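You operate a simulated robot arm through the tools that you are given. There is no shell and no other tool.

The job below is to be done with a simulated robot arm. You get a single attempt, and the scene is never put back.

Task
Empty the argon line, switch the welder off, then set 50 amps and wire speed 4.
Fine: at the panel of the tall welder cart; its cylinder valve is closed already: keep the argon test button down till the line is empty, while the welder is still on.

It is judged by the outcome, as a careful person would: the job done as asked, and still so three seconds after it is handed in. It fails if anything else is knocked over, pushed out of place, dropped, spilled or broken.

Robot
A 6-joint arm with a two-finger parallel gripper, fixed in place. Base frame: the origin is at the foot of the arm, x ahead of it, y to its left, z up. Readings come in mm, degrees, newtons and seconds.
With the tool pointing down near the work surface it reaches from about 100 to 700 mm from the base axis. Its first joint turns from -66.0 to 66.0 degrees. Payload 2.45 kg.
The TCP is the grasp point between the finger pads, 24 mm short of the fingertips. In the tool frame z runs along the fingers and y along their closing line. The gripper opens to 68 mm. The fingers are 17 mm wide and 10 mm thick; the gripper's body (40 by 70 mm) begins 41 mm behind the TCP.
Orientation is told as [roll, pitch, yaw] about the base's x, y, z axes, in that order, counted from this pose: with the fingers straight down and closing along the base's y, the tool's x points along the base's -x, its y along +y and its z along -z.

Tools
- The arm moves only by the tool jog_arm. Its argument "deltas" is a list of rows, each a list of 3 entries, a list of its own where there are three numbers: the shift along the tool's x, y, z in mm, then the turn, a rotation vector about the tool's x, y, z in rad, then the gripper command, from -1 (shut) to 1 (fully open), values between in proportion. In form: [[[tx, ty, tz], [rx, ry, rz], jaw], ...]. A call has 1 to 20 rows; each row is the pose to reach, as a shift and turn from the pose commanded when the call began, along the tool's axes at that moment. A row lasts 0.2 s, in which the tool goes at most 50 mm and 8.6 degrees; a call with a longer step from one row to the next is refused whole, and so is a gripper value outside its range. Where a pose cannot be reached the arm comes as near as it can. A force on the tool above 40 N (or 10 N above the force at the start of the call, whichever is more), or a blocked arm, ends the call early, and 0.2 s more pass. The fingers move at their own pace (about 108 mm/s each) and stop on an object; they squeeze with about 29 N. The grip force told is the motor's: it shows also when the fingers shut on nothing. Time passes only in rows, and 0.2 s behind the last, so rows that repeat a pose let the fingers close. The reply holds the time, the measured pose of the TCP, the force on the tool along the base axes, the opening and the grip force, in the units named above and with some noise, with the torque about the TCP (base axes, N m) and any sound that the robot's microphone picked up.
- Cameras (640 x 400 px; columns grow to the right, rows downward): "scene" is fixed at [145, 414.7, 1470.1]; the picture's right is [-0.83, -0.55, 0.00], its down [-0.30, 0.45, -0.84] and it looks along [0.47, -0.70, -0.54] (base axes); focal length 310 px, centre (320, 200). "wrist" rides on the gripper at [84, 11, -75] in the tool frame; the picture's right is [-0.13, 0.99, 0.00], its down [-0.60, -0.08, -0.79] and it looks along [-0.79, -0.10, 0.61] (tool axes); focal length 251 px, centre (320, 200). There is no depth. A picture from a camera that has moved, and an enlarged one, comes with that camera's place and axes in the base frame and with its lens. The place of the scene camera against the robot may be out by one fixed shift of up to 25 mm in any direction.
- get_image(camera): a new picture of that camera. It takes no simulated time.
- close_up(camera, box): a new picture of the part [left, top, right, bottom] of that camera's present view, enlarged. It takes no simulated time.
- job_done(): hands the job in; it is judged then, once.

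Nothing tells you positions but the pictures and the camera data. Unless the task says otherwise, let go and move clear before handing in.

The tools are called after "Call:" as a command line: name --argument value ..., lists and objects as JSON in quotes. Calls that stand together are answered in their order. jog_arm: Moves the arm, as the interface text tells. Its arguments: {"type":"object","properties":{"deltas":{"type":"array","items":{"type":"array"}}},"required":["deltas"]} The other tools are called the same way: get_image (camera) takes a picture; close_up (camera, box) takes an enlarged picture of a part of a camera's view; job_done () hands the job in.

At the start:

```text
clock: 0.0
tcp_pos: [401.4, -170.6, 1105.9]
tool_rot: [0.1, 0.1, 0.0]
ft_force: [0.4, -0.5, -0.2]
moment: [-0.01, 0.04, 0.01]
opening: 67.8
grip_force: 0.0
```

scene: 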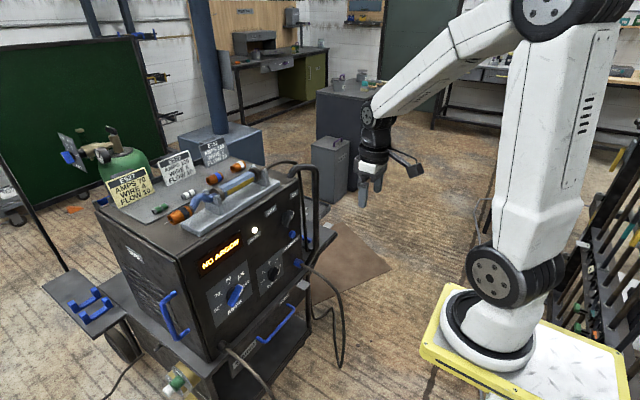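
wrist: 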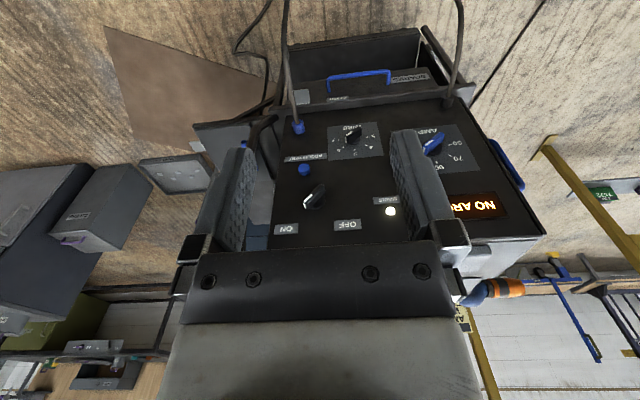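

I see a tall welder cart with its panel facing the robot: an AMPS knob, a WIRE knob, an ON/OFF switch and a button. I'll look closer before moving.

Call:
close_up --camera "scene" --box '[180, 160, 340, 360]'

Call:
close_up --camera "wrist" --box '[260, 90, 520, 250]'

Call:
close_up --camera "scene" --box '[80, 120, 320, 270]'

```text
2.00 times, centred on (260, 260) of scene
camera zoom: at [145.0, 414.7, 1470.1], right [-0.83, -0.55, 0.0], down [-0.3, 0.45, -0.84], along [0.47, -0.7, -0.54], focal length 619 px, centre (440, 80)
```

zoom: 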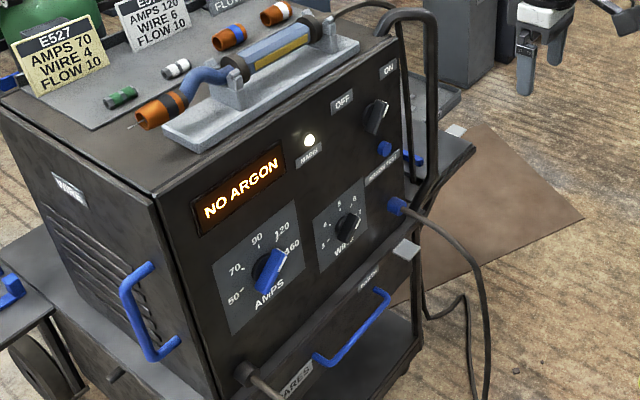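

```text
2.46 times, centred on (390, 170) of wrist
camera zoom: at [316.9, -159.0, 1178.7], right [0.13, 0.99, 0.0], down [0.6, -0.08, 0.79], along [0.79, -0.1, -0.61], focal length 619 px, centre (148, 274)
```

zoom: 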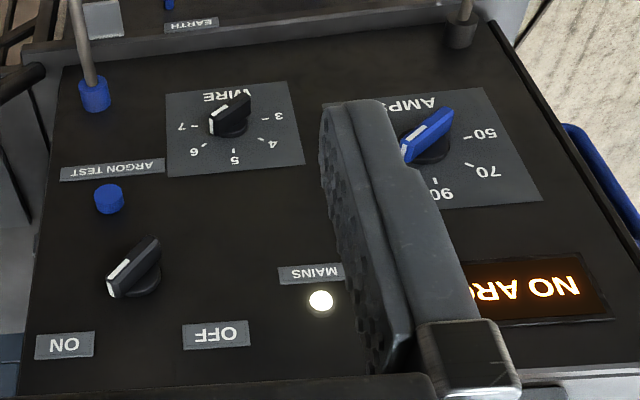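

```text
2.67 times, centred on (200, 195) of scene
camera zoom: at [145.0, 414.7, 1470.1], right [-0.83, -0.55, 0.0], down [-0.3, 0.45, -0.84], along [0.47, -0.7, -0.54], focal length 825 px, centre (640, 213)
```

zoom: 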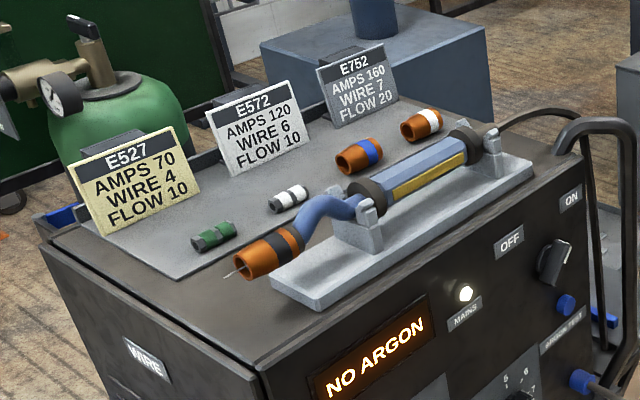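

The panel sits around x≈700 with the button near y≈-240, z≈790. I'll zoom in on the gauge, display and knobs to fix their starting states.

Call:
close_up --camera "scene" --box '[50, 110, 130, 170]'

Call:
close_up --camera "scene" --box '[190, 220, 270, 320]'

Call:
close_up --camera "scene" --box '[240, 190, 320, 300]'

Call:
close_up --camera "wrist" --box '[260, 100, 400, 190]'

Call:
close_up --camera "scene" --box '[130, 320, 260, 400]'

```text
6.67 times, centred on (90, 140) of scene
camera zoom: at [145.0, 414.7, 1470.1], right [-0.83, -0.55, 0.0], down [-0.3, 0.45, -0.84], along [0.47, -0.7, -0.54], focal length 2063 px, centre (1853, 600)
```

zoom: 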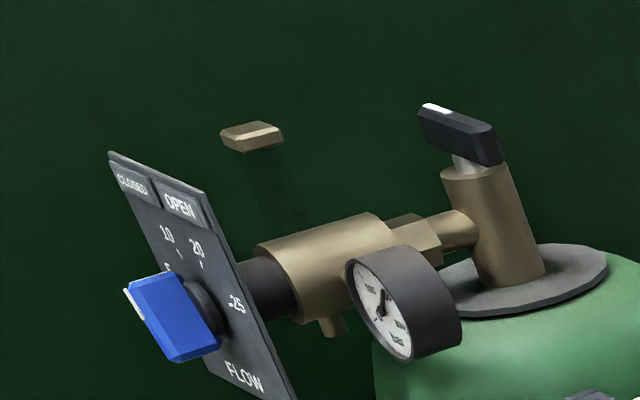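

```text
4.00 times, centred on (230, 270) of scene
camera zoom: at [145.0, 414.7, 1470.1], right [-0.83, -0.55, 0.0], down [-0.3, 0.45, -0.84], along [0.47, -0.7, -0.54], focal length 1238 px, centre (680, -80)
```

zoom: 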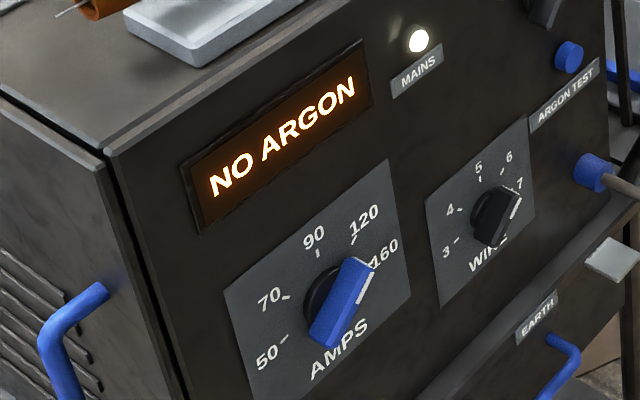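

```text
3.64 times, centred on (280, 245) of scene
camera zoom: at [145.0, 414.7, 1470.1], right [-0.83, -0.55, 0.0], down [-0.3, 0.45, -0.84], along [0.47, -0.7, -0.54], focal length 1126 px, centre (466, 36)
```

zoom: 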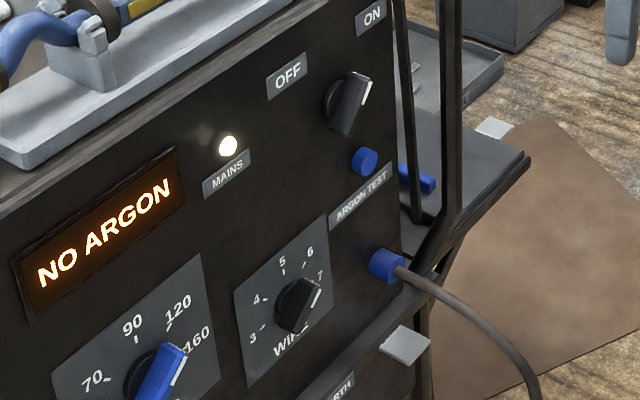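

```text
4.44 times, centred on (330, 145) of wrist
camera zoom: at [316.9, -159.0, 1178.7], right [0.13, 0.99, 0.0], down [0.6, -0.08, 0.79], along [0.79, -0.1, -0.61], focal length 1118 px, centre (276, 444)
```

zoom: 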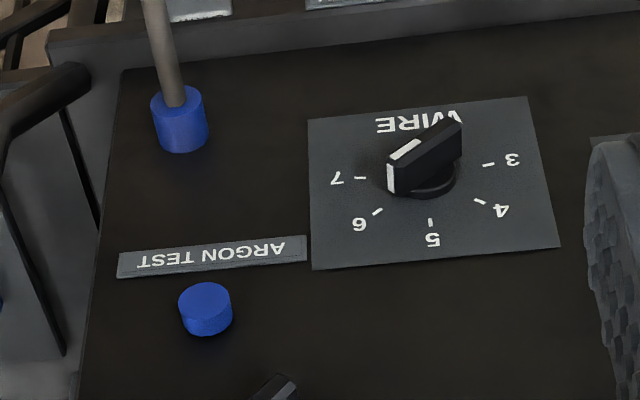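

```text
4.92 times, centred on (195, 360) of scene
camera zoom: at [145.0, 414.7, 1470.1], right [-0.83, -0.55, 0.0], down [-0.3, 0.45, -0.84], along [0.47, -0.7, -0.54], focal length 1524 px, centre (935, -588)
```

zoom: 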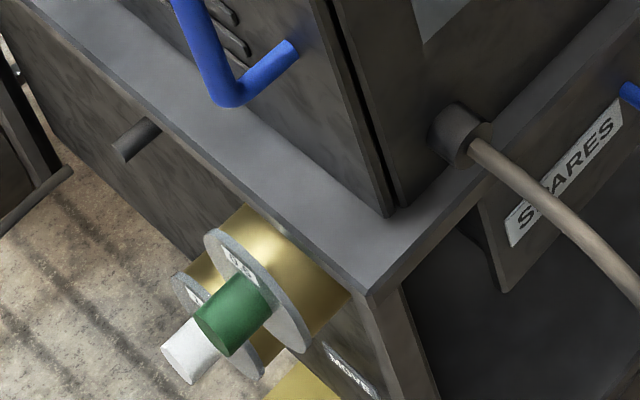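

The display reads NO ARGON, the mains lamp is lit and the mains knob points to ON. AMPS looks close to 160 and WIRE close to 7. I'll zoom in on the gauge and start rolling the wrist so its camera will end up above the gripper when the tool points at the panel.

Call:
close_up --camera "scene" --box '[90, 138, 110, 158]'

Call:
jog_arm --deltas '[[[0, 0, 0], [0, 0, -0.145], 1], [[0, 0, 0], [0, 0, -0.29], 1], [[0, 0, 0], [0, 0, -0.435], 1], [[0, 0, 0], [0, 0, -0.58], 1], [[0, 0, 0], [0, 0, -0.725], 1], [[0, 0, 0], [0, 0, -0.87], 1], [[0, 0, 0], [0, 0, -1.015], 1], [[0, 0, 0], [0, 0, -1.16], 1], [[0, 0, 0], [0, 0, -1.305], 1], [[0, 0, 0], [0, 0, -1.45], 1], [[0, 0, 0], [0, 0, -1.571], 1]]'

```text
16.00 times, centred on (100, 148) of scene
camera zoom: at [145.0, 414.7, 1470.1], right [-0.83, -0.55, 0.0], down [-0.3, 0.45, -0.84], along [0.47, -0.7, -0.54], focal length 4952 px, centre (3840, 1032)
```

zoom: 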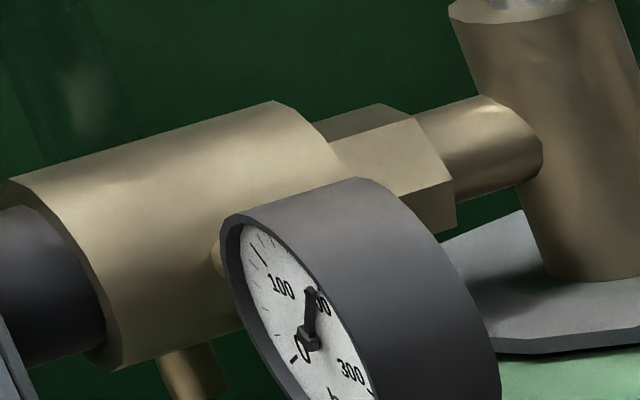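

```text
clock: 2.4
tcp_pos: [400.9, -170.9, 1104.7]
tool_rot: [0.0, -0.1, 90.1]
ft_force: [-0.6, 0.4, 0.0]
moment: [0.03, -0.01, 0.03]
opening: 67.7
grip_force: 0.0
```

The wrist turns freely that way, and the gauge needle stands near 200 bar, so I can use it to judge when the line is empty. I'll continue the roll by another quarter turn.

Call:
jog_arm --deltas '[[[0, 0, 0], [0, 0, -0.145], 1], [[0, 0, 0], [0, 0, -0.29], 1], [[0, 0, 0], [0, 0, -0.435], 1], [[0, 0, 0], [0, 0, -0.58], 1], [[0, 0, 0], [0, 0, -0.725], 1], [[0, 0, 0], [0, 0, -0.87], 1], [[0, 0, 0], [0, 0, -1.015], 1], [[0, 0, 0], [0, 0, -1.16], 1], [[0, 0, 0], [0, 0, -1.305], 1], [[0, 0, 0], [0, 0, -1.45], 1], [[0, 0, 0], [0, 0, -1.571], 1]]'

```text
clock: 4.8
tcp_pos: [416.3, -32.7, 1053.3]
tool_rot: [5.6, 0.8, 176.2]
ft_force: [0.1, -0.3, -0.6]
moment: [-0.06, -0.02, 0.0]
opening: 68.1
grip_force: 0.0
out of reach, approached as far as the arm can: row 7, 8, 9, 10, 11
```

The wrist's last joint hits its limit before a full half turn, so the rolls available are centred on the camera-down side. I'll unwind back and then survey the panel from a second viewpoint to triangulate.

Call:
jog_arm --deltas '[[[0, 0, 0], [0, 0, 0.145], 1], [[0, 0, 0], [0, 0, 0.29], 1], [[0, 0, 0], [0, 0, 0.435], 1], [[0, 0, 0], [0, 0, 0.58], 1], [[0, 0, 0], [0, 0, 0.725], 1], [[0, 0, 0], [0, 0, 0.87], 1], [[0, 0, 0], [0, 0, 1.015], 1], [[0, 0, 0], [0, 0, 1.16], 1], [[0, 0, 0], [0, 0, 1.305], 1], [[0, 0, 0], [0, 0, 1.45], 1], [[0, 0, 0], [0, 0, 1.571], 1], [[0, 0, 0], [0, 0, 1.571], 1]]'

```text
clock: 7.4
tcp_pos: [415.4, -32.9, 1052.8]
tool_rot: [-0.7, 5.6, 85.8]
ft_force: [-0.4, -0.4, -0.8]
moment: [0.0, 0.0, 0.03]
opening: 67.9
grip_force: 0.1
```

Call:
jog_arm --deltas '[[[0, 0, 0], [0, 0, 0.145], 1], [[0, 0, 0], [0, 0, 0.29], 1], [[0, 0, 0], [0, 0, 0.435], 1], [[0, 0, 0], [0, 0, 0.58], 1], [[0, 0, 0], [0, 0, 0.725], 1], [[0, 0, 0], [0, 0, 0.87], 1], [[0, 0, 0], [0, 0, 1.015], 1], [[0, 0, 0], [0, 0, 1.16], 1], [[0, 0, 0], [0, 0, 1.305], 1], [[0, 0, 0], [0, 0, 1.45], 1], [[0, 0, 0], [0, 0, 1.5], 1], [[0, 0, 0], [0, 0, 1.5], 1]]'

Call:
get_image --camera "wrist"

```text
clock: 10.0
tcp_pos: [416.5, -34.9, 1053.1]
tool_rot: [-5.6, -0.3, 0.0]
ft_force: [-0.8, -0.5, 0.2]
moment: [-0.01, 0.01, 0.0]
opening: 68.0
grip_force: 0.0
```

```text
taken
camera wrist: at [331.6, -15.4, 1124.5], right [0.13, 0.99, -0.1], down [0.6, 0.0, 0.8], along [0.79, -0.16, -0.59], focal length 251 px, centre (320, 200)
```

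wrist: 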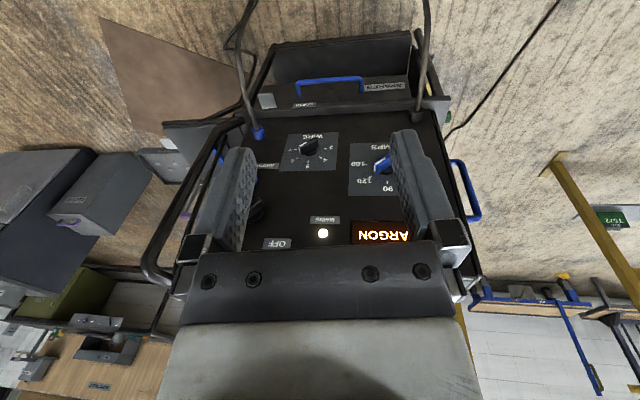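

Rough triangulation puts the panel plane at x≈700, facing the robot. The mains knob is near (700,-218,872), the button (703,-243,793), WIRE (699,-128,707) and AMPS (699,39,755). I'll move closer with a partly pitched tool for a squarer view.

Call:
jog_arm --deltas '[[[-14, -6, 37], [-0.014, -0.092, 0.005], 1], [[-30, -12, 74], [-0.028, -0.185, 0.009], 1], [[-45, -17, 111], [-0.042, -0.277, 0.014], 1], [[-60, -23, 148], [-0.056, -0.369, 0.018], 1], [[-75, -29, 185], [-0.07, -0.461, 0.023], 1], [[-90, -35, 222], [-0.084, -0.554, 0.027], 1], [[-104, -40, 258], [-0.098, -0.646, 0.032], 1], [[-104, -40, 258], [-0.098, -0.646, 0.032], 1]]'

Call:
get_image --camera "wrist"

Call:
get_image --camera "scene"

```text
clock: 11.8
tcp_pos: [521.3, -98.8, 799.8]
tool_rot: [0.4, -37.6, -0.1]
ft_force: [-0.5, -1.0, -0.2]
moment: [0.0, 0.0, 0.02]
opening: 68.1
grip_force: 0.1
```

```text
taken
camera wrist: at [409.2, -88.2, 807.1], right [0.1, 0.99, 0.08], down [0.0, -0.08, 1.0], along [0.99, -0.1, -0.01], focal length 251 px, centre (320, 200)
```

wrist: 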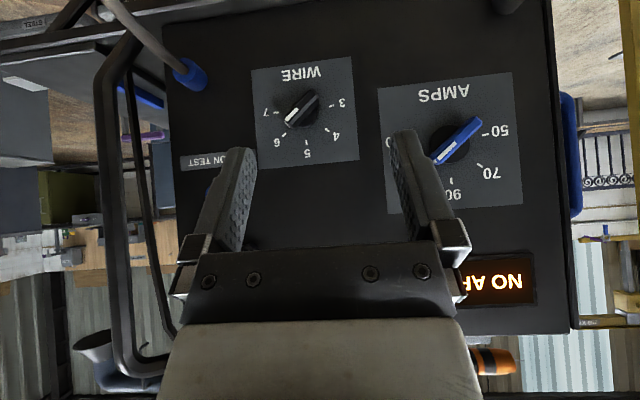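

```text
taken
```

scene: 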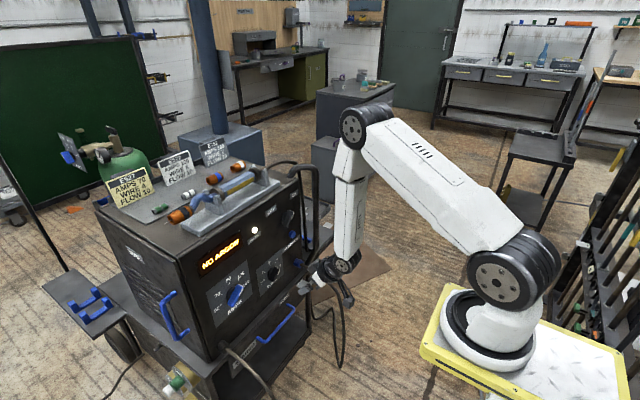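

This gives a nearly square view of the panel. I'll zoom in on the dials and the switch area.

Call:
close_up --camera "wrist" --box '[240, 50, 400, 170]'

Call:
close_up --camera "wrist" --box '[370, 60, 530, 220]'

Call:
close_up --camera "wrist" --box '[150, 40, 270, 280]'

```text
3.33 times, centred on (320, 110) of wrist
camera zoom: at [409.2, -88.2, 807.1], right [0.1, 0.99, 0.08], down [0.0, -0.08, 1.0], along [0.99, -0.1, -0.01], focal length 838 px, centre (320, 500)
```

zoom: 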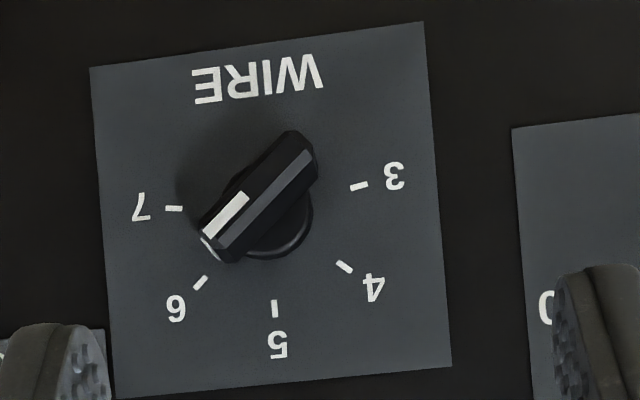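

```text
2.50 times, centred on (450, 140) of wrist
camera zoom: at [409.2, -88.2, 807.1], right [0.1, 0.99, 0.08], down [0.0, -0.08, 1.0], along [0.99, -0.1, -0.01], focal length 629 px, centre (-5, 350)
```

zoom: 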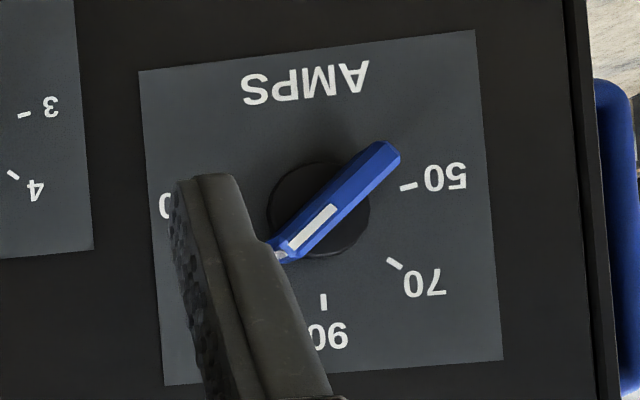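

```text
1.67 times, centred on (210, 160) of wrist
camera zoom: at [409.2, -88.2, 807.1], right [0.1, 0.99, 0.08], down [0.0, -0.08, 1.0], along [0.99, -0.1, -0.01], focal length 419 px, centre (503, 267)
```

zoom: 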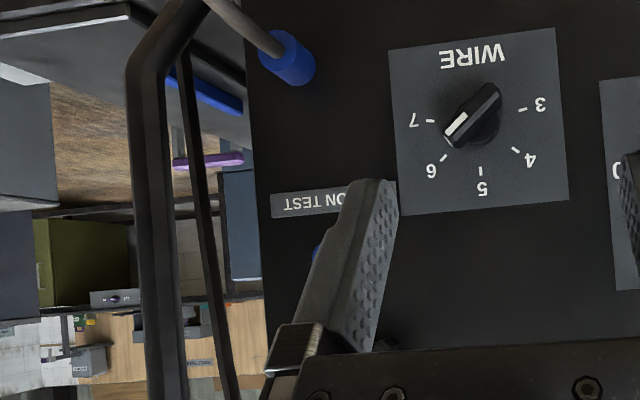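

The WIRE pointer is at 6 and the AMPS pointer at 120, and the tick marks are about 50° apart on both dials. I'll close the gripper and shift right to see the button and switch unobstructed.

Call:
jog_arm --deltas '[[[-9, -35, -12], [0, 0, 0], -1], [[-18.2, -70, -23.9], [0, 0, 0], -1], [[-18.2, -70, -23.9], [0, 0, 0], -1]]'

Call:
get_image --camera "wrist"

Call:
close_up --camera "wrist" --box '[150, 100, 310, 300]'

```text
clock: 12.6
tcp_pos: [521.3, -169.4, 830.2]
tool_rot: [0.3, -37.4, 0.0]
ft_force: [0.0, 0.2, -0.1]
moment: [0.02, 0.0, -0.02]
opening: 0.0
grip_force: 23.7
```

```text
taken
camera wrist: at [408.9, -158.8, 837.6], right [0.1, 0.99, 0.08], down [0.0, -0.08, 1.0], along [0.99, -0.1, -0.01], focal length 251 px, centre (320, 200)
```

wrist: 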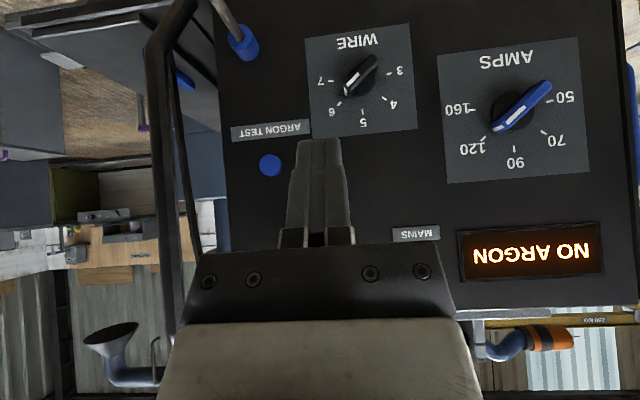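

```text
2.00 times, centred on (230, 200) of wrist
camera zoom: at [408.9, -158.8, 837.6], right [0.1, 0.99, 0.08], down [0.0, -0.08, 1.0], along [0.99, -0.1, -0.01], focal length 503 px, centre (500, 200)
```

zoom: 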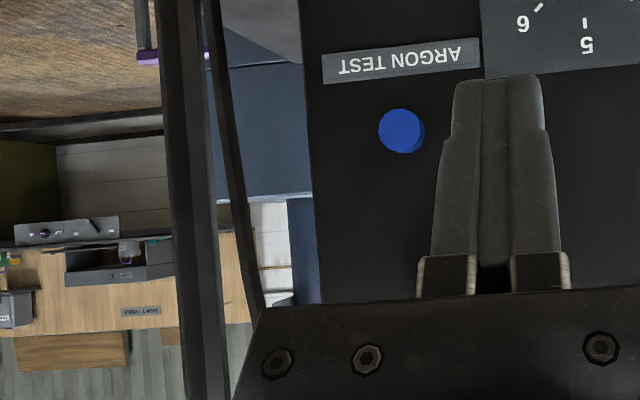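

The button is clear now, at about (706,-247,788). I'll take zooms of the dials from this second position to refine the panel depth.

Call:
close_up --camera "wrist" --box '[280, 10, 440, 130]'

Call:
close_up --camera "wrist" --box '[430, 30, 600, 200]'

```text
3.33 times, centred on (360, 70) of wrist
camera zoom: at [408.9, -158.8, 837.6], right [0.1, 0.99, 0.08], down [0.0, -0.08, 1.0], along [0.99, -0.1, -0.01], focal length 838 px, centre (187, 633)
```

zoom: 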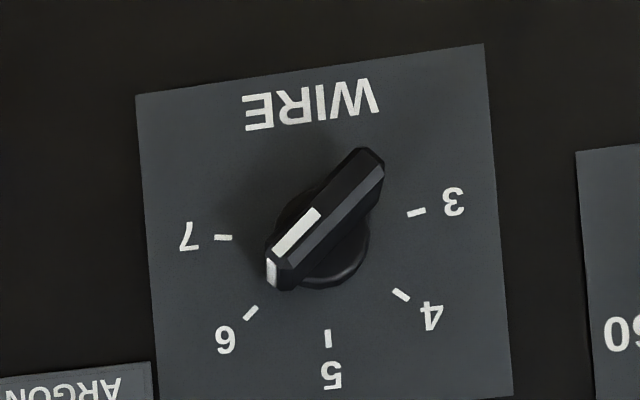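

```text
2.35 times, centred on (515, 115) of wrist
camera zoom: at [408.9, -158.8, 837.6], right [0.1, 0.99, 0.08], down [0.0, -0.08, 1.0], along [0.99, -0.1, -0.01], focal length 592 px, centre (-139, 400)
```

zoom: 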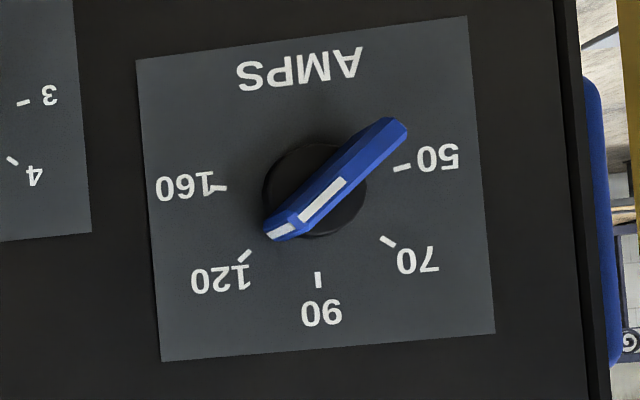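

The panel face is at x≈717: AMPS is centred at (y 35.5, z 752.5), WIRE at (-131.5, 697) and the button at (-246.5, 788). I'll swing the tool horizontal with the jaws closed and stop short of the button.

Call:
jog_arm --deltas '[[[-5, -11, 12], [0, -0.131, 0], -1], [[-11, -22, 23], [0, -0.262, 0], -1], [[-16, -33, 35], [0, -0.393, 0], -1], [[-21, -44, 46], [0, -0.525, 0], -1], [[-26, -55, 58], [0, -0.656, 0], -1], [[-32, -66, 70], [0, -0.787, 0], -1], [[-36.9, -77.1, 81.3], [0, -0.918, 0], -1], [[-36.9, -77.1, 81.3], [0, -0.918, 0], -1]]'

Call:
get_image --camera "wrist"

Call:
get_image --camera "scene"

```text
clock: 14.4
tcp_pos: [601.4, -246.7, 786.7]
tool_rot: [108.8, -89.7, -108.7]
ft_force: [-0.6, 0.1, 0.2]
moment: [0.02, 0.0, 0.05]
opening: 0.0
grip_force: 23.9
```

```text
taken
camera wrist: at [526.2, -234.3, 701.8], right [0.0, 0.99, 0.13], down [-0.79, -0.08, 0.6], along [0.61, -0.1, 0.79], focal length 251 px, centre (320, 200)
```

wrist: 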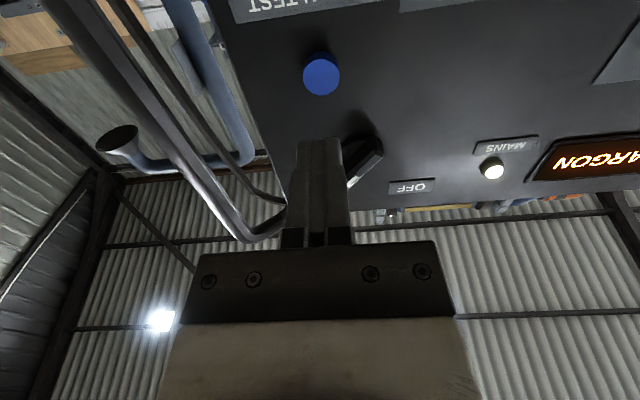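

```text
taken
```

scene: 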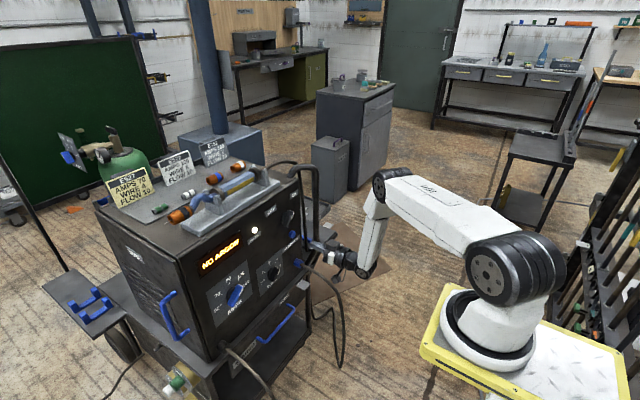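

The tool axis lines up with the button. I'll advance to just short of contact and check.

Call:
jog_arm --deltas '[[[0, 0, 22], [0, 0, 0], -1], [[0, 0, 44], [0, 0, 0], -1], [[0, 0, 62], [0, 0, 0], -1], [[0, 0, 70], [0, 0, 0], -1], [[0, 0, 70], [0, 0, 0], -1]]'

Call:
get_image --camera "wrist"

Call:
close_up --camera "scene" --box '[240, 190, 370, 300]'

```text
clock: 15.6
tcp_pos: [671.4, -245.6, 787.2]
tool_rot: [79.0, -89.8, -78.9]
ft_force: [0.1, -1.0, -0.3]
moment: [-0.02, -0.03, -0.03]
opening: 0.0
grip_force: 23.7
```

```text
taken
camera wrist: at [596.1, -234.0, 702.3], right [0.0, 0.99, 0.13], down [-0.79, -0.08, 0.6], along [0.61, -0.1, 0.79], focal length 251 px, centre (320, 200)
```

wrist: 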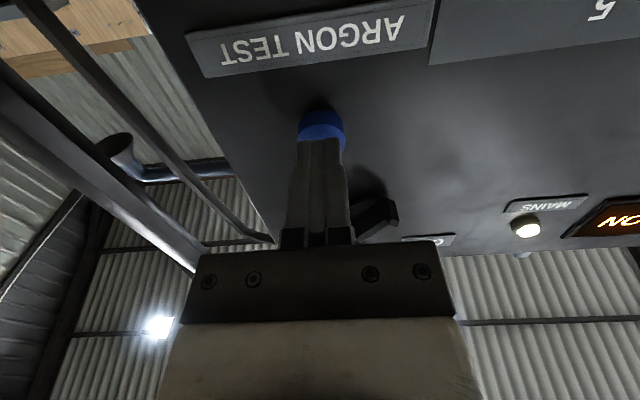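

```text
3.64 times, centred on (305, 245) of scene
camera zoom: at [145.0, 414.7, 1470.1], right [-0.83, -0.55, 0.0], down [-0.3, 0.45, -0.84], along [0.47, -0.7, -0.54], focal length 1126 px, centre (374, 36)
```

zoom: 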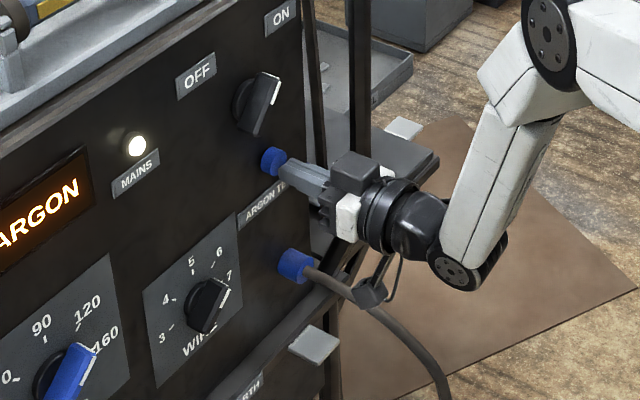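

The camera housing is close to the torch cable below the button. I'll back off and roll the tool so the camera sits to the left, clear of the cable.

Call:
jog_arm --deltas '[[[0, 0, -30], [0, 0, 0], -1], [[0, 0, -40], [0, 0, 0.14], -1], [[0, 0, -40], [0, 0, 0.285], -1], [[0, 0, -40], [0, 0, 0.43], -1], [[0, 0, -40], [0, 0, 0.575], -1], [[0, 0, -40], [0, 0, 0.72], -1], [[0, 0, -40], [0, 0, 0.865], -1], [[0, 0, -40], [0, 0, 1.01], -1], [[0, 0, -40], [0, 0, 1.155], -1], [[0, 0, -40], [0, 0, 1.3], -1], [[0, 0, -40], [0, 0, 1.445], -1], [[0, 0, -40], [0, 0, 1.571], -1], [[0, 0, -40], [0, 0, 1.571], -1]]'

Call:
get_image --camera "wrist"

Call:
close_up --camera "scene" --box '[240, 190, 370, 300]'

```text
clock: 18.4
tcp_pos: [630.7, -245.8, 787.1]
tool_rot: [90.0, 0.3, -89.8]
ft_force: [0.6, 0.6, -0.6]
moment: [-0.03, 0.02, -0.02]
opening: 0.2
grip_force: 23.8
```

```text
taken
camera wrist: at [555.5, -161.3, 797.5], right [0.0, -0.13, 0.99], down [-0.79, -0.61, -0.08], along [0.61, -0.78, -0.11], focal length 251 px, centre (320, 200)
```

wrist: 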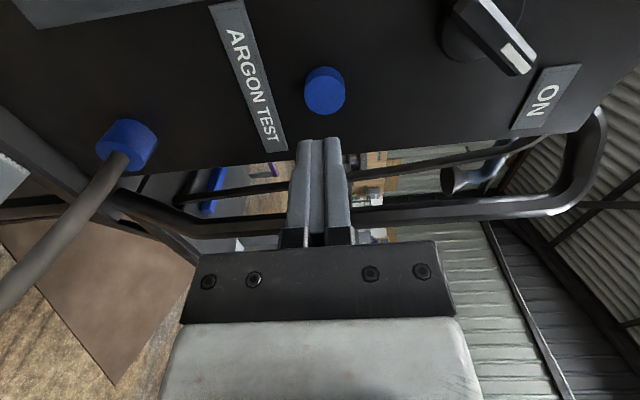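

```text
3.64 times, centred on (305, 245) of scene
camera zoom: at [145.0, 414.7, 1470.1], right [-0.83, -0.55, 0.0], down [-0.3, 0.45, -0.84], along [0.47, -0.7, -0.54], focal length 1126 px, centre (374, 36)
```

zoom: 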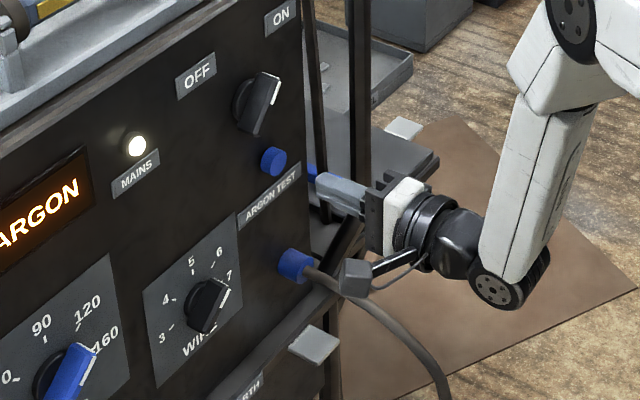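

The button stays centred on the tool axis, about 2 mm high, and the camera is clear of the cable now. I'll advance in small steps until I feel contact.

Call:
jog_arm --deltas '[[[0, 2, 20], [0, 0, 0], -1], [[0, 2, 40], [0, 0, 0], -1], [[0, 2, 46], [0, 0, 0], -1], [[0, 2, 48], [0, 0, 0], -1], [[0, 2, 50], [0, 0, 0], -1], [[0, 2, 52], [0, 0, 0], -1], [[0, 2, 54], [0, 0, 0], -1]]'

Call:
get_image --camera "wrist"

Call:
close_up --camera "scene" --box '[180, 190, 340, 300]'

Call:
close_up --camera "scene" --box '[90, 138, 110, 158]'

```text
clock: 20.0
tcp_pos: [684.7, -244.7, 789.4]
tool_rot: [90.1, 0.3, -90.0]
ft_force: [-23.4, 3.6, 10.0]
moment: [-0.09, -0.24, 0.09]
opening: 0.0
grip_force: 23.9
heard: click
```

```text
taken
camera wrist: at [608.6, -160.7, 799.4], right [0.0, -0.13, 0.99], down [-0.79, -0.61, -0.08], along [0.61, -0.78, -0.11], focal length 251 px, centre (320, 200)
```

wrist: 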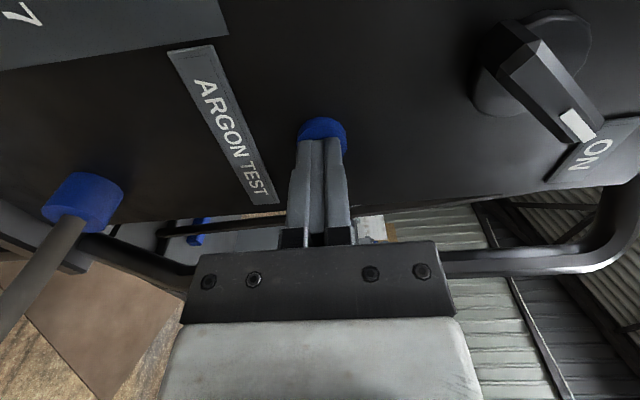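

```text
3.64 times, centred on (260, 245) of scene
camera zoom: at [144.2, 414.9, 1470.1], right [-0.83, -0.55, 0.0], down [-0.3, 0.45, -0.84], along [0.47, -0.7, -0.54], focal length 1126 px, centre (538, 36)
```

zoom: 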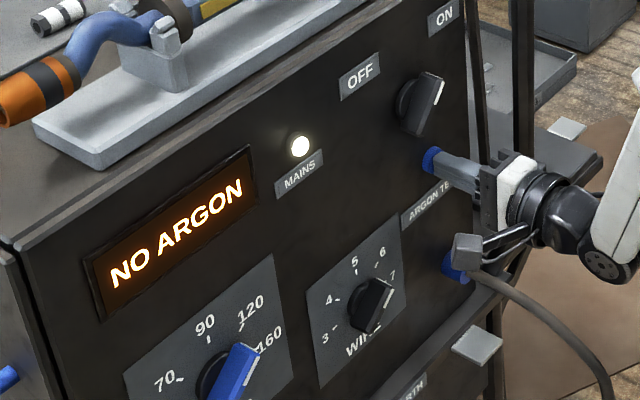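

```text
16.00 times, centred on (100, 148) of scene
camera zoom: at [144.2, 414.9, 1470.1], right [-0.83, -0.55, 0.0], down [-0.3, 0.45, -0.84], along [0.47, -0.7, -0.54], focal length 4952 px, centre (3840, 1032)
```

zoom: 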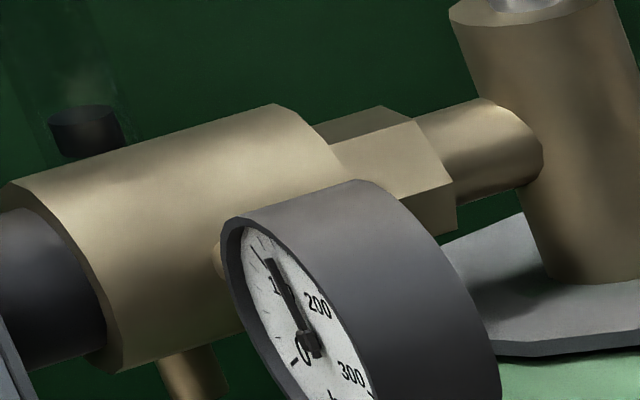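

The button clicked and the gauge is already dropping, now around 100 bar. I'll hold it down and keep watching.

Call:
jog_arm --deltas '[[[0, 0, 0], [0, 0, 0], -1], [[0, 0, 0], [0, 0, 0], -1], [[0, 0, 0], [0, 0, 0], -1], [[0, 0, 0], [0, 0, 0], -1], [[0, 0, 0], [0, 0, 0], -1]]'

Call:
close_up --camera "scene" --box '[90, 138, 110, 158]'

Call:
close_up --camera "scene" --box '[180, 190, 340, 300]'

```text
clock: 21.2
tcp_pos: [683.5, -245.4, 789.4]
tool_rot: [89.9, 0.3, -89.9]
ft_force: [-29.9, 2.8, 7.1]
moment: [0.09, -0.14, 0.04]
opening: 0.0
grip_force: 23.4
```

```text
16.00 times, centred on (100, 148) of scene
camera zoom: at [144.2, 414.8, 1470.1], right [-0.83, -0.55, 0.0], down [-0.3, 0.45, -0.84], along [0.47, -0.7, -0.54], focal length 4952 px, centre (3840, 1032)
```

zoom: 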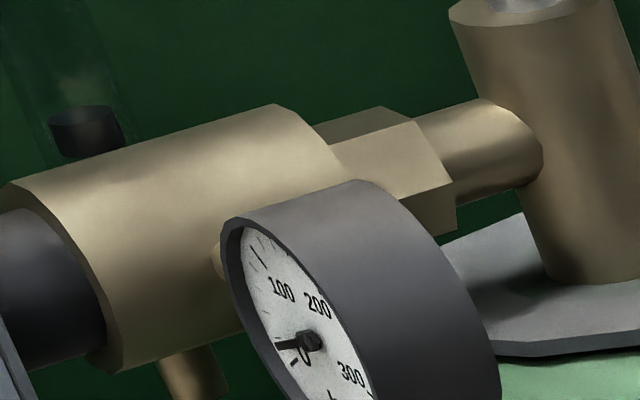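

```text
3.64 times, centred on (260, 245) of scene
camera zoom: at [144.2, 414.8, 1470.1], right [-0.83, -0.55, 0.0], down [-0.3, 0.45, -0.84], along [0.47, -0.7, -0.54], focal length 1126 px, centre (538, 36)
```

zoom: 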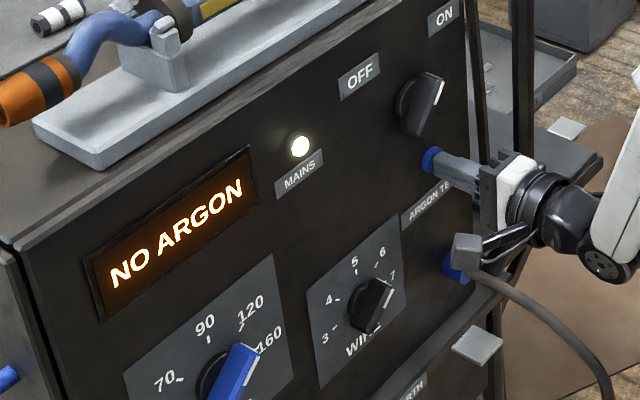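

The needle is nearly at zero. I'll keep holding a few seconds more.

Call:
jog_arm --deltas '[[[0, 0, 0], [0, 0, 0], -1], [[0, 0, 0], [0, 0, 0], -1], [[0, 0, 0], [0, 0, 0], -1], [[0, 0, 0], [0, 0, 0], -1], [[0, 0, 0], [0, 0, 0], -1], [[0, 0, 0], [0, 0, 0], -1], [[0, 0, 0], [0, 0, 0], -1], [[0, 0, 0], [0, 0, 0], -1], [[0, 0, 0], [0, 0, 0], -1], [[0, 0, 0], [0, 0, 0], -1]]'

Call:
close_up --camera "scene" --box '[90, 138, 110, 158]'

Call:
close_up --camera "scene" --box '[50, 110, 130, 170]'

```text
clock: 23.4
tcp_pos: [683.9, -244.8, 788.9]
tool_rot: [89.9, 0.3, -89.9]
ft_force: [-29.8, -1.8, 0.3]
moment: [-0.05, 0.0, -0.07]
opening: 0.2
grip_force: 23.6
```

```text
16.00 times, centred on (100, 148) of scene
camera zoom: at [144.3, 414.7, 1470.2], right [-0.83, -0.55, 0.0], down [-0.3, 0.45, -0.84], along [0.47, -0.7, -0.54], focal length 4952 px, centre (3840, 1032)
```

zoom: 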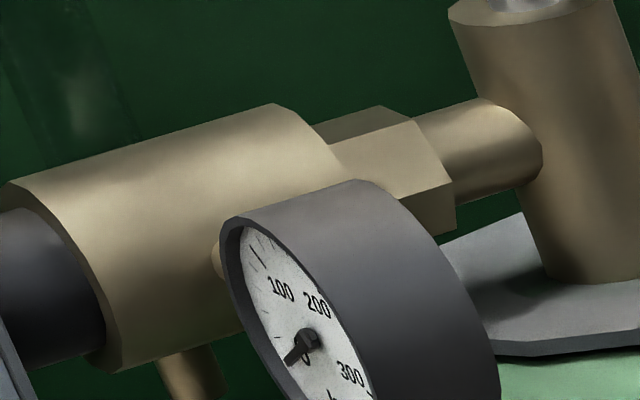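

```text
6.67 times, centred on (90, 140) of scene
camera zoom: at [144.3, 414.7, 1470.2], right [-0.83, -0.55, 0.0], down [-0.3, 0.45, -0.84], along [0.47, -0.7, -0.54], focal length 2063 px, centre (1853, 600)
```

zoom: 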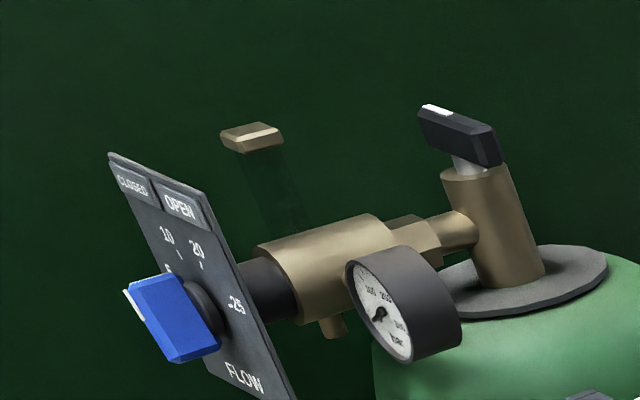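

The needle points at 0 and the flow float has dropped. I'll hold a little longer to be sure nothing still moves, then release.

Call:
jog_arm --deltas '[[[0, 0, 0], [0, 0, 0], -1], [[0, 0, 0], [0, 0, 0], -1], [[0, 0, 0], [0, 0, 0], -1], [[0, 0, 0], [0, 0, 0], -1], [[0, 0, 0], [0, 0, 0], -1], [[0, 0, 0], [0, 0, 0], -1], [[0, 0, 0], [0, 0, 0], -1], [[0, 0, 0], [0, 0, 0], -1], [[0, 0, 0], [0, 0, 0], -1], [[0, 0, 0], [0, 0, 0], -1]]'

Call:
close_up --camera "scene" --box '[94, 142, 108, 160]'

Call:
close_up --camera "scene" --box '[180, 190, 340, 300]'

```text
clock: 25.6
tcp_pos: [683.7, -244.5, 789.5]
tool_rot: [90.0, 0.4, -89.9]
ft_force: [-29.0, -3.5, -1.3]
moment: [-0.01, 0.06, -0.09]
opening: 0.0
grip_force: 23.9
```

```text
16.00 times, centred on (101, 151) of scene
camera zoom: at [144.4, 414.6, 1470.2], right [-0.83, -0.55, 0.0], down [-0.3, 0.45, -0.84], along [0.47, -0.7, -0.54], focal length 4952 px, centre (3824, 984)
```

zoom: 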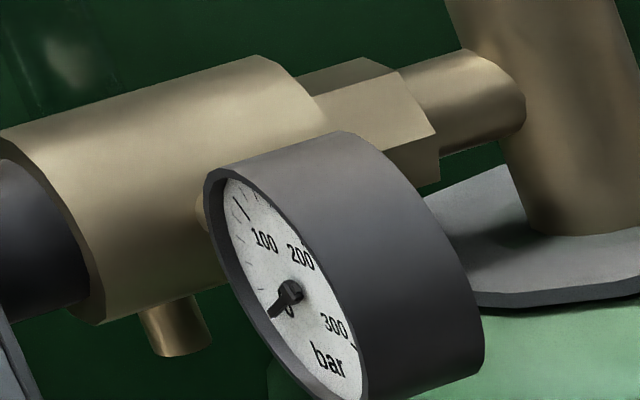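

```text
3.64 times, centred on (260, 245) of scene
camera zoom: at [144.4, 414.6, 1470.2], right [-0.83, -0.55, 0.0], down [-0.3, 0.45, -0.84], along [0.47, -0.7, -0.54], focal length 1126 px, centre (538, 36)
```

zoom: 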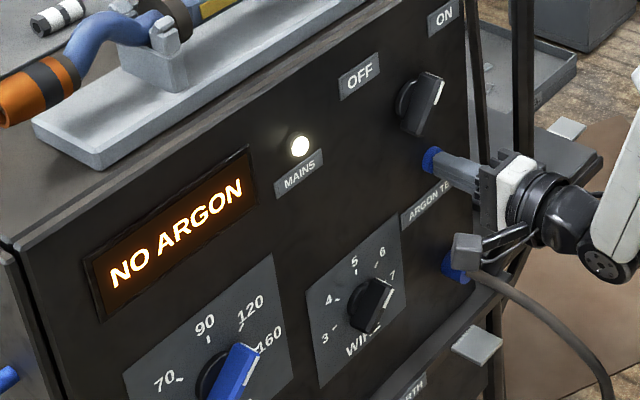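

The line is empty: the needle rests on 0 and the flow has stopped, with the welder still on. I'll release the button, back off and look at the mains knob.

Call:
jog_arm --deltas '[[[0, 0, -4], [0, 0, 0], -1], [[0, 0, -40], [0, 0, 0], -1], [[0, 0, -80], [0, 0, 0], -1], [[0, 40, -120], [0, 0, 0], -1], [[0, 40, -120], [0, 0, 0], -1]]'

Call:
get_image --camera "wrist"

Call:
close_up --camera "scene" --box '[180, 190, 340, 300]'

```text
refused: row 4 steps farther than a row can; nothing moved
```

```text
taken
camera wrist: at [609.0, -160.8, 799.4], right [0.0, -0.13, 0.99], down [-0.79, -0.61, -0.08], along [0.61, -0.78, -0.11], focal length 251 px, centre (320, 200)
```

wrist: 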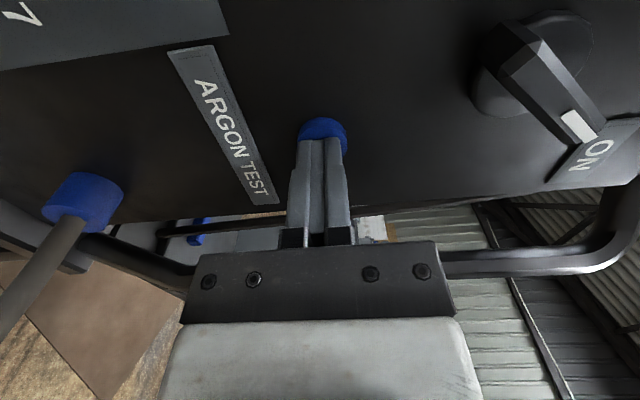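

```text
3.64 times, centred on (260, 245) of scene
camera zoom: at [144.4, 414.6, 1470.2], right [-0.83, -0.55, 0.0], down [-0.3, 0.45, -0.84], along [0.47, -0.7, -0.54], focal length 1126 px, centre (538, 36)
```

zoom: 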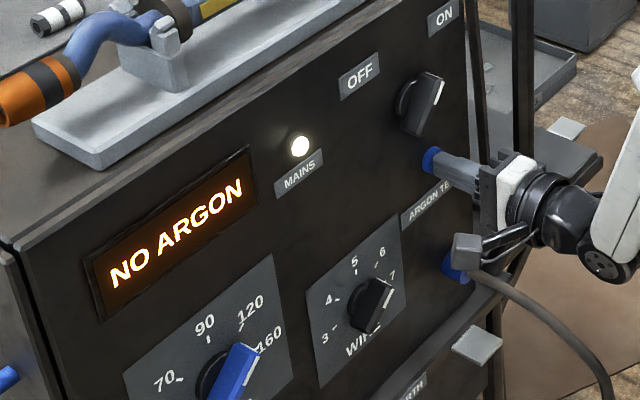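

That retreat was refused because one step was too long, so nothing moved. I'll repeat it with shorter steps.

Call:
jog_arm --deltas '[[[0, 0, -4], [0, 0, 0], -1], [[0, 0, -40], [0, 0, 0], -1], [[0, 0, -80], [0, 0, 0], -1], [[0, 20, -115], [0, 0, 0], -1], [[0, 45, -120], [0, 0, 0], -1], [[0, 45, -120], [0, 0, 0], -1]]'

Call:
get_image --camera "wrist"

Call:
close_up --camera "scene" --box '[180, 190, 340, 300]'

Call:
close_up --camera "scene" --box '[94, 142, 108, 160]'

```text
clock: 27.0
tcp_pos: [565.6, -245.7, 834.1]
tool_rot: [90.1, 0.1, -89.8]
ft_force: [-0.9, 0.3, 0.9]
moment: [0.0, -0.02, 0.03]
opening: 0.1
grip_force: 23.6
```

```text
taken
camera wrist: at [490.0, -161.5, 844.6], right [0.0, -0.13, 0.99], down [-0.79, -0.61, -0.08], along [0.61, -0.78, -0.1], focal length 251 px, centre (320, 200)
```

wrist: 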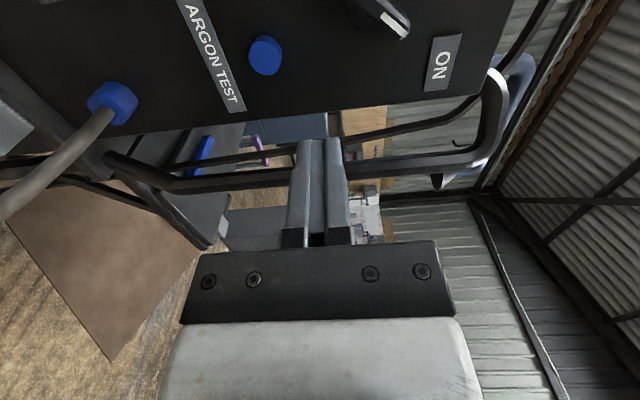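

```text
3.64 times, centred on (260, 245) of scene
camera zoom: at [145.0, 414.7, 1470.1], right [-0.83, -0.55, 0.0], down [-0.3, 0.45, -0.84], along [0.47, -0.7, -0.54], focal length 1126 px, centre (538, 36)
```

zoom: 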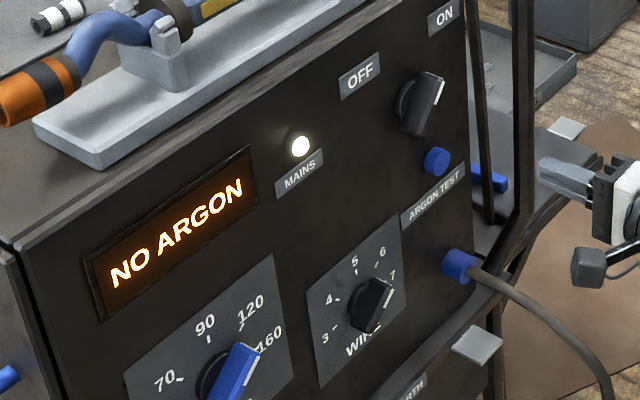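

```text
16.00 times, centred on (101, 151) of scene
camera zoom: at [145.0, 414.7, 1470.1], right [-0.83, -0.55, 0.0], down [-0.3, 0.45, -0.84], along [0.47, -0.7, -0.54], focal length 4952 px, centre (3824, 984)
```

zoom: 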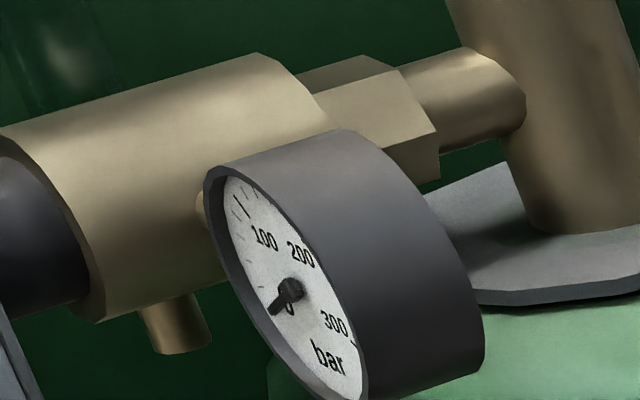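

The gauge stays at 0. The ON label is at about 45° up-right of the mains knob and OFF at about 135°, with the knob near (y -218, z 879). I'll roll the tool so the jaws straddle the bar, open them, and move in front of it.

Call:
jog_arm --deltas '[[[5, 8, 10], [0, 0, -0.14], 1], [[10, 15, 20], [0, 0, -0.28], 1], [[15, 22, 30], [0, 0, -0.42], 1], [[20, 30, 40], [0, 0, -0.56], 1], [[24, 38, 50], [0, 0, -0.7], 1], [[27.7, 44.9, 60], [0, 0, -0.785], 1], [[27.7, 44.9, 60], [0, 0, -0.785], 1]]'

Call:
get_image --camera "wrist"

Call:
close_up --camera "scene" --box '[220, 170, 350, 280]'

```text
clock: 28.6
tcp_pos: [625.7, -218.2, 878.8]
tool_rot: [90.0, -44.8, -89.9]
ft_force: [0.2, -1.4, 0.9]
moment: [0.01, -0.01, 0.02]
opening: 68.1
grip_force: 0.0
```

```text
taken
camera wrist: at [550.3, -150.5, 827.0], right [0.0, 0.61, 0.79], down [-0.79, -0.49, 0.37], along [0.61, -0.63, 0.48], focal length 251 px, centre (320, 200)
```

wrist: 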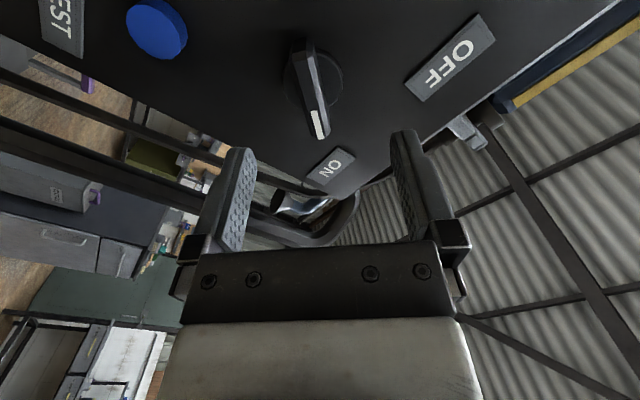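

```text
3.64 times, centred on (285, 225) of scene
camera zoom: at [145.0, 414.7, 1470.1], right [-0.83, -0.55, 0.0], down [-0.3, 0.45, -0.84], along [0.47, -0.7, -0.54], focal length 1126 px, centre (447, 109)
```

zoom: 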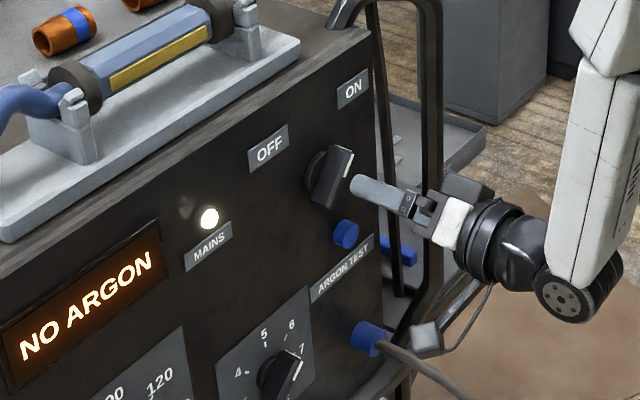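

Call:
close_up --camera "wrist" --box '[260, 20, 380, 150]'

```text
3.08 times, centred on (320, 85) of wrist
camera zoom: at [550.3, -150.5, 827.0], right [0.0, 0.61, 0.79], down [-0.79, -0.49, 0.37], along [0.61, -0.63, 0.48], focal length 774 px, centre (320, 554)
```

zoom: 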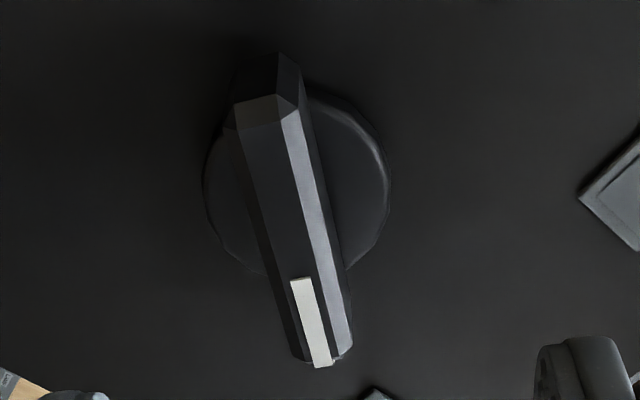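

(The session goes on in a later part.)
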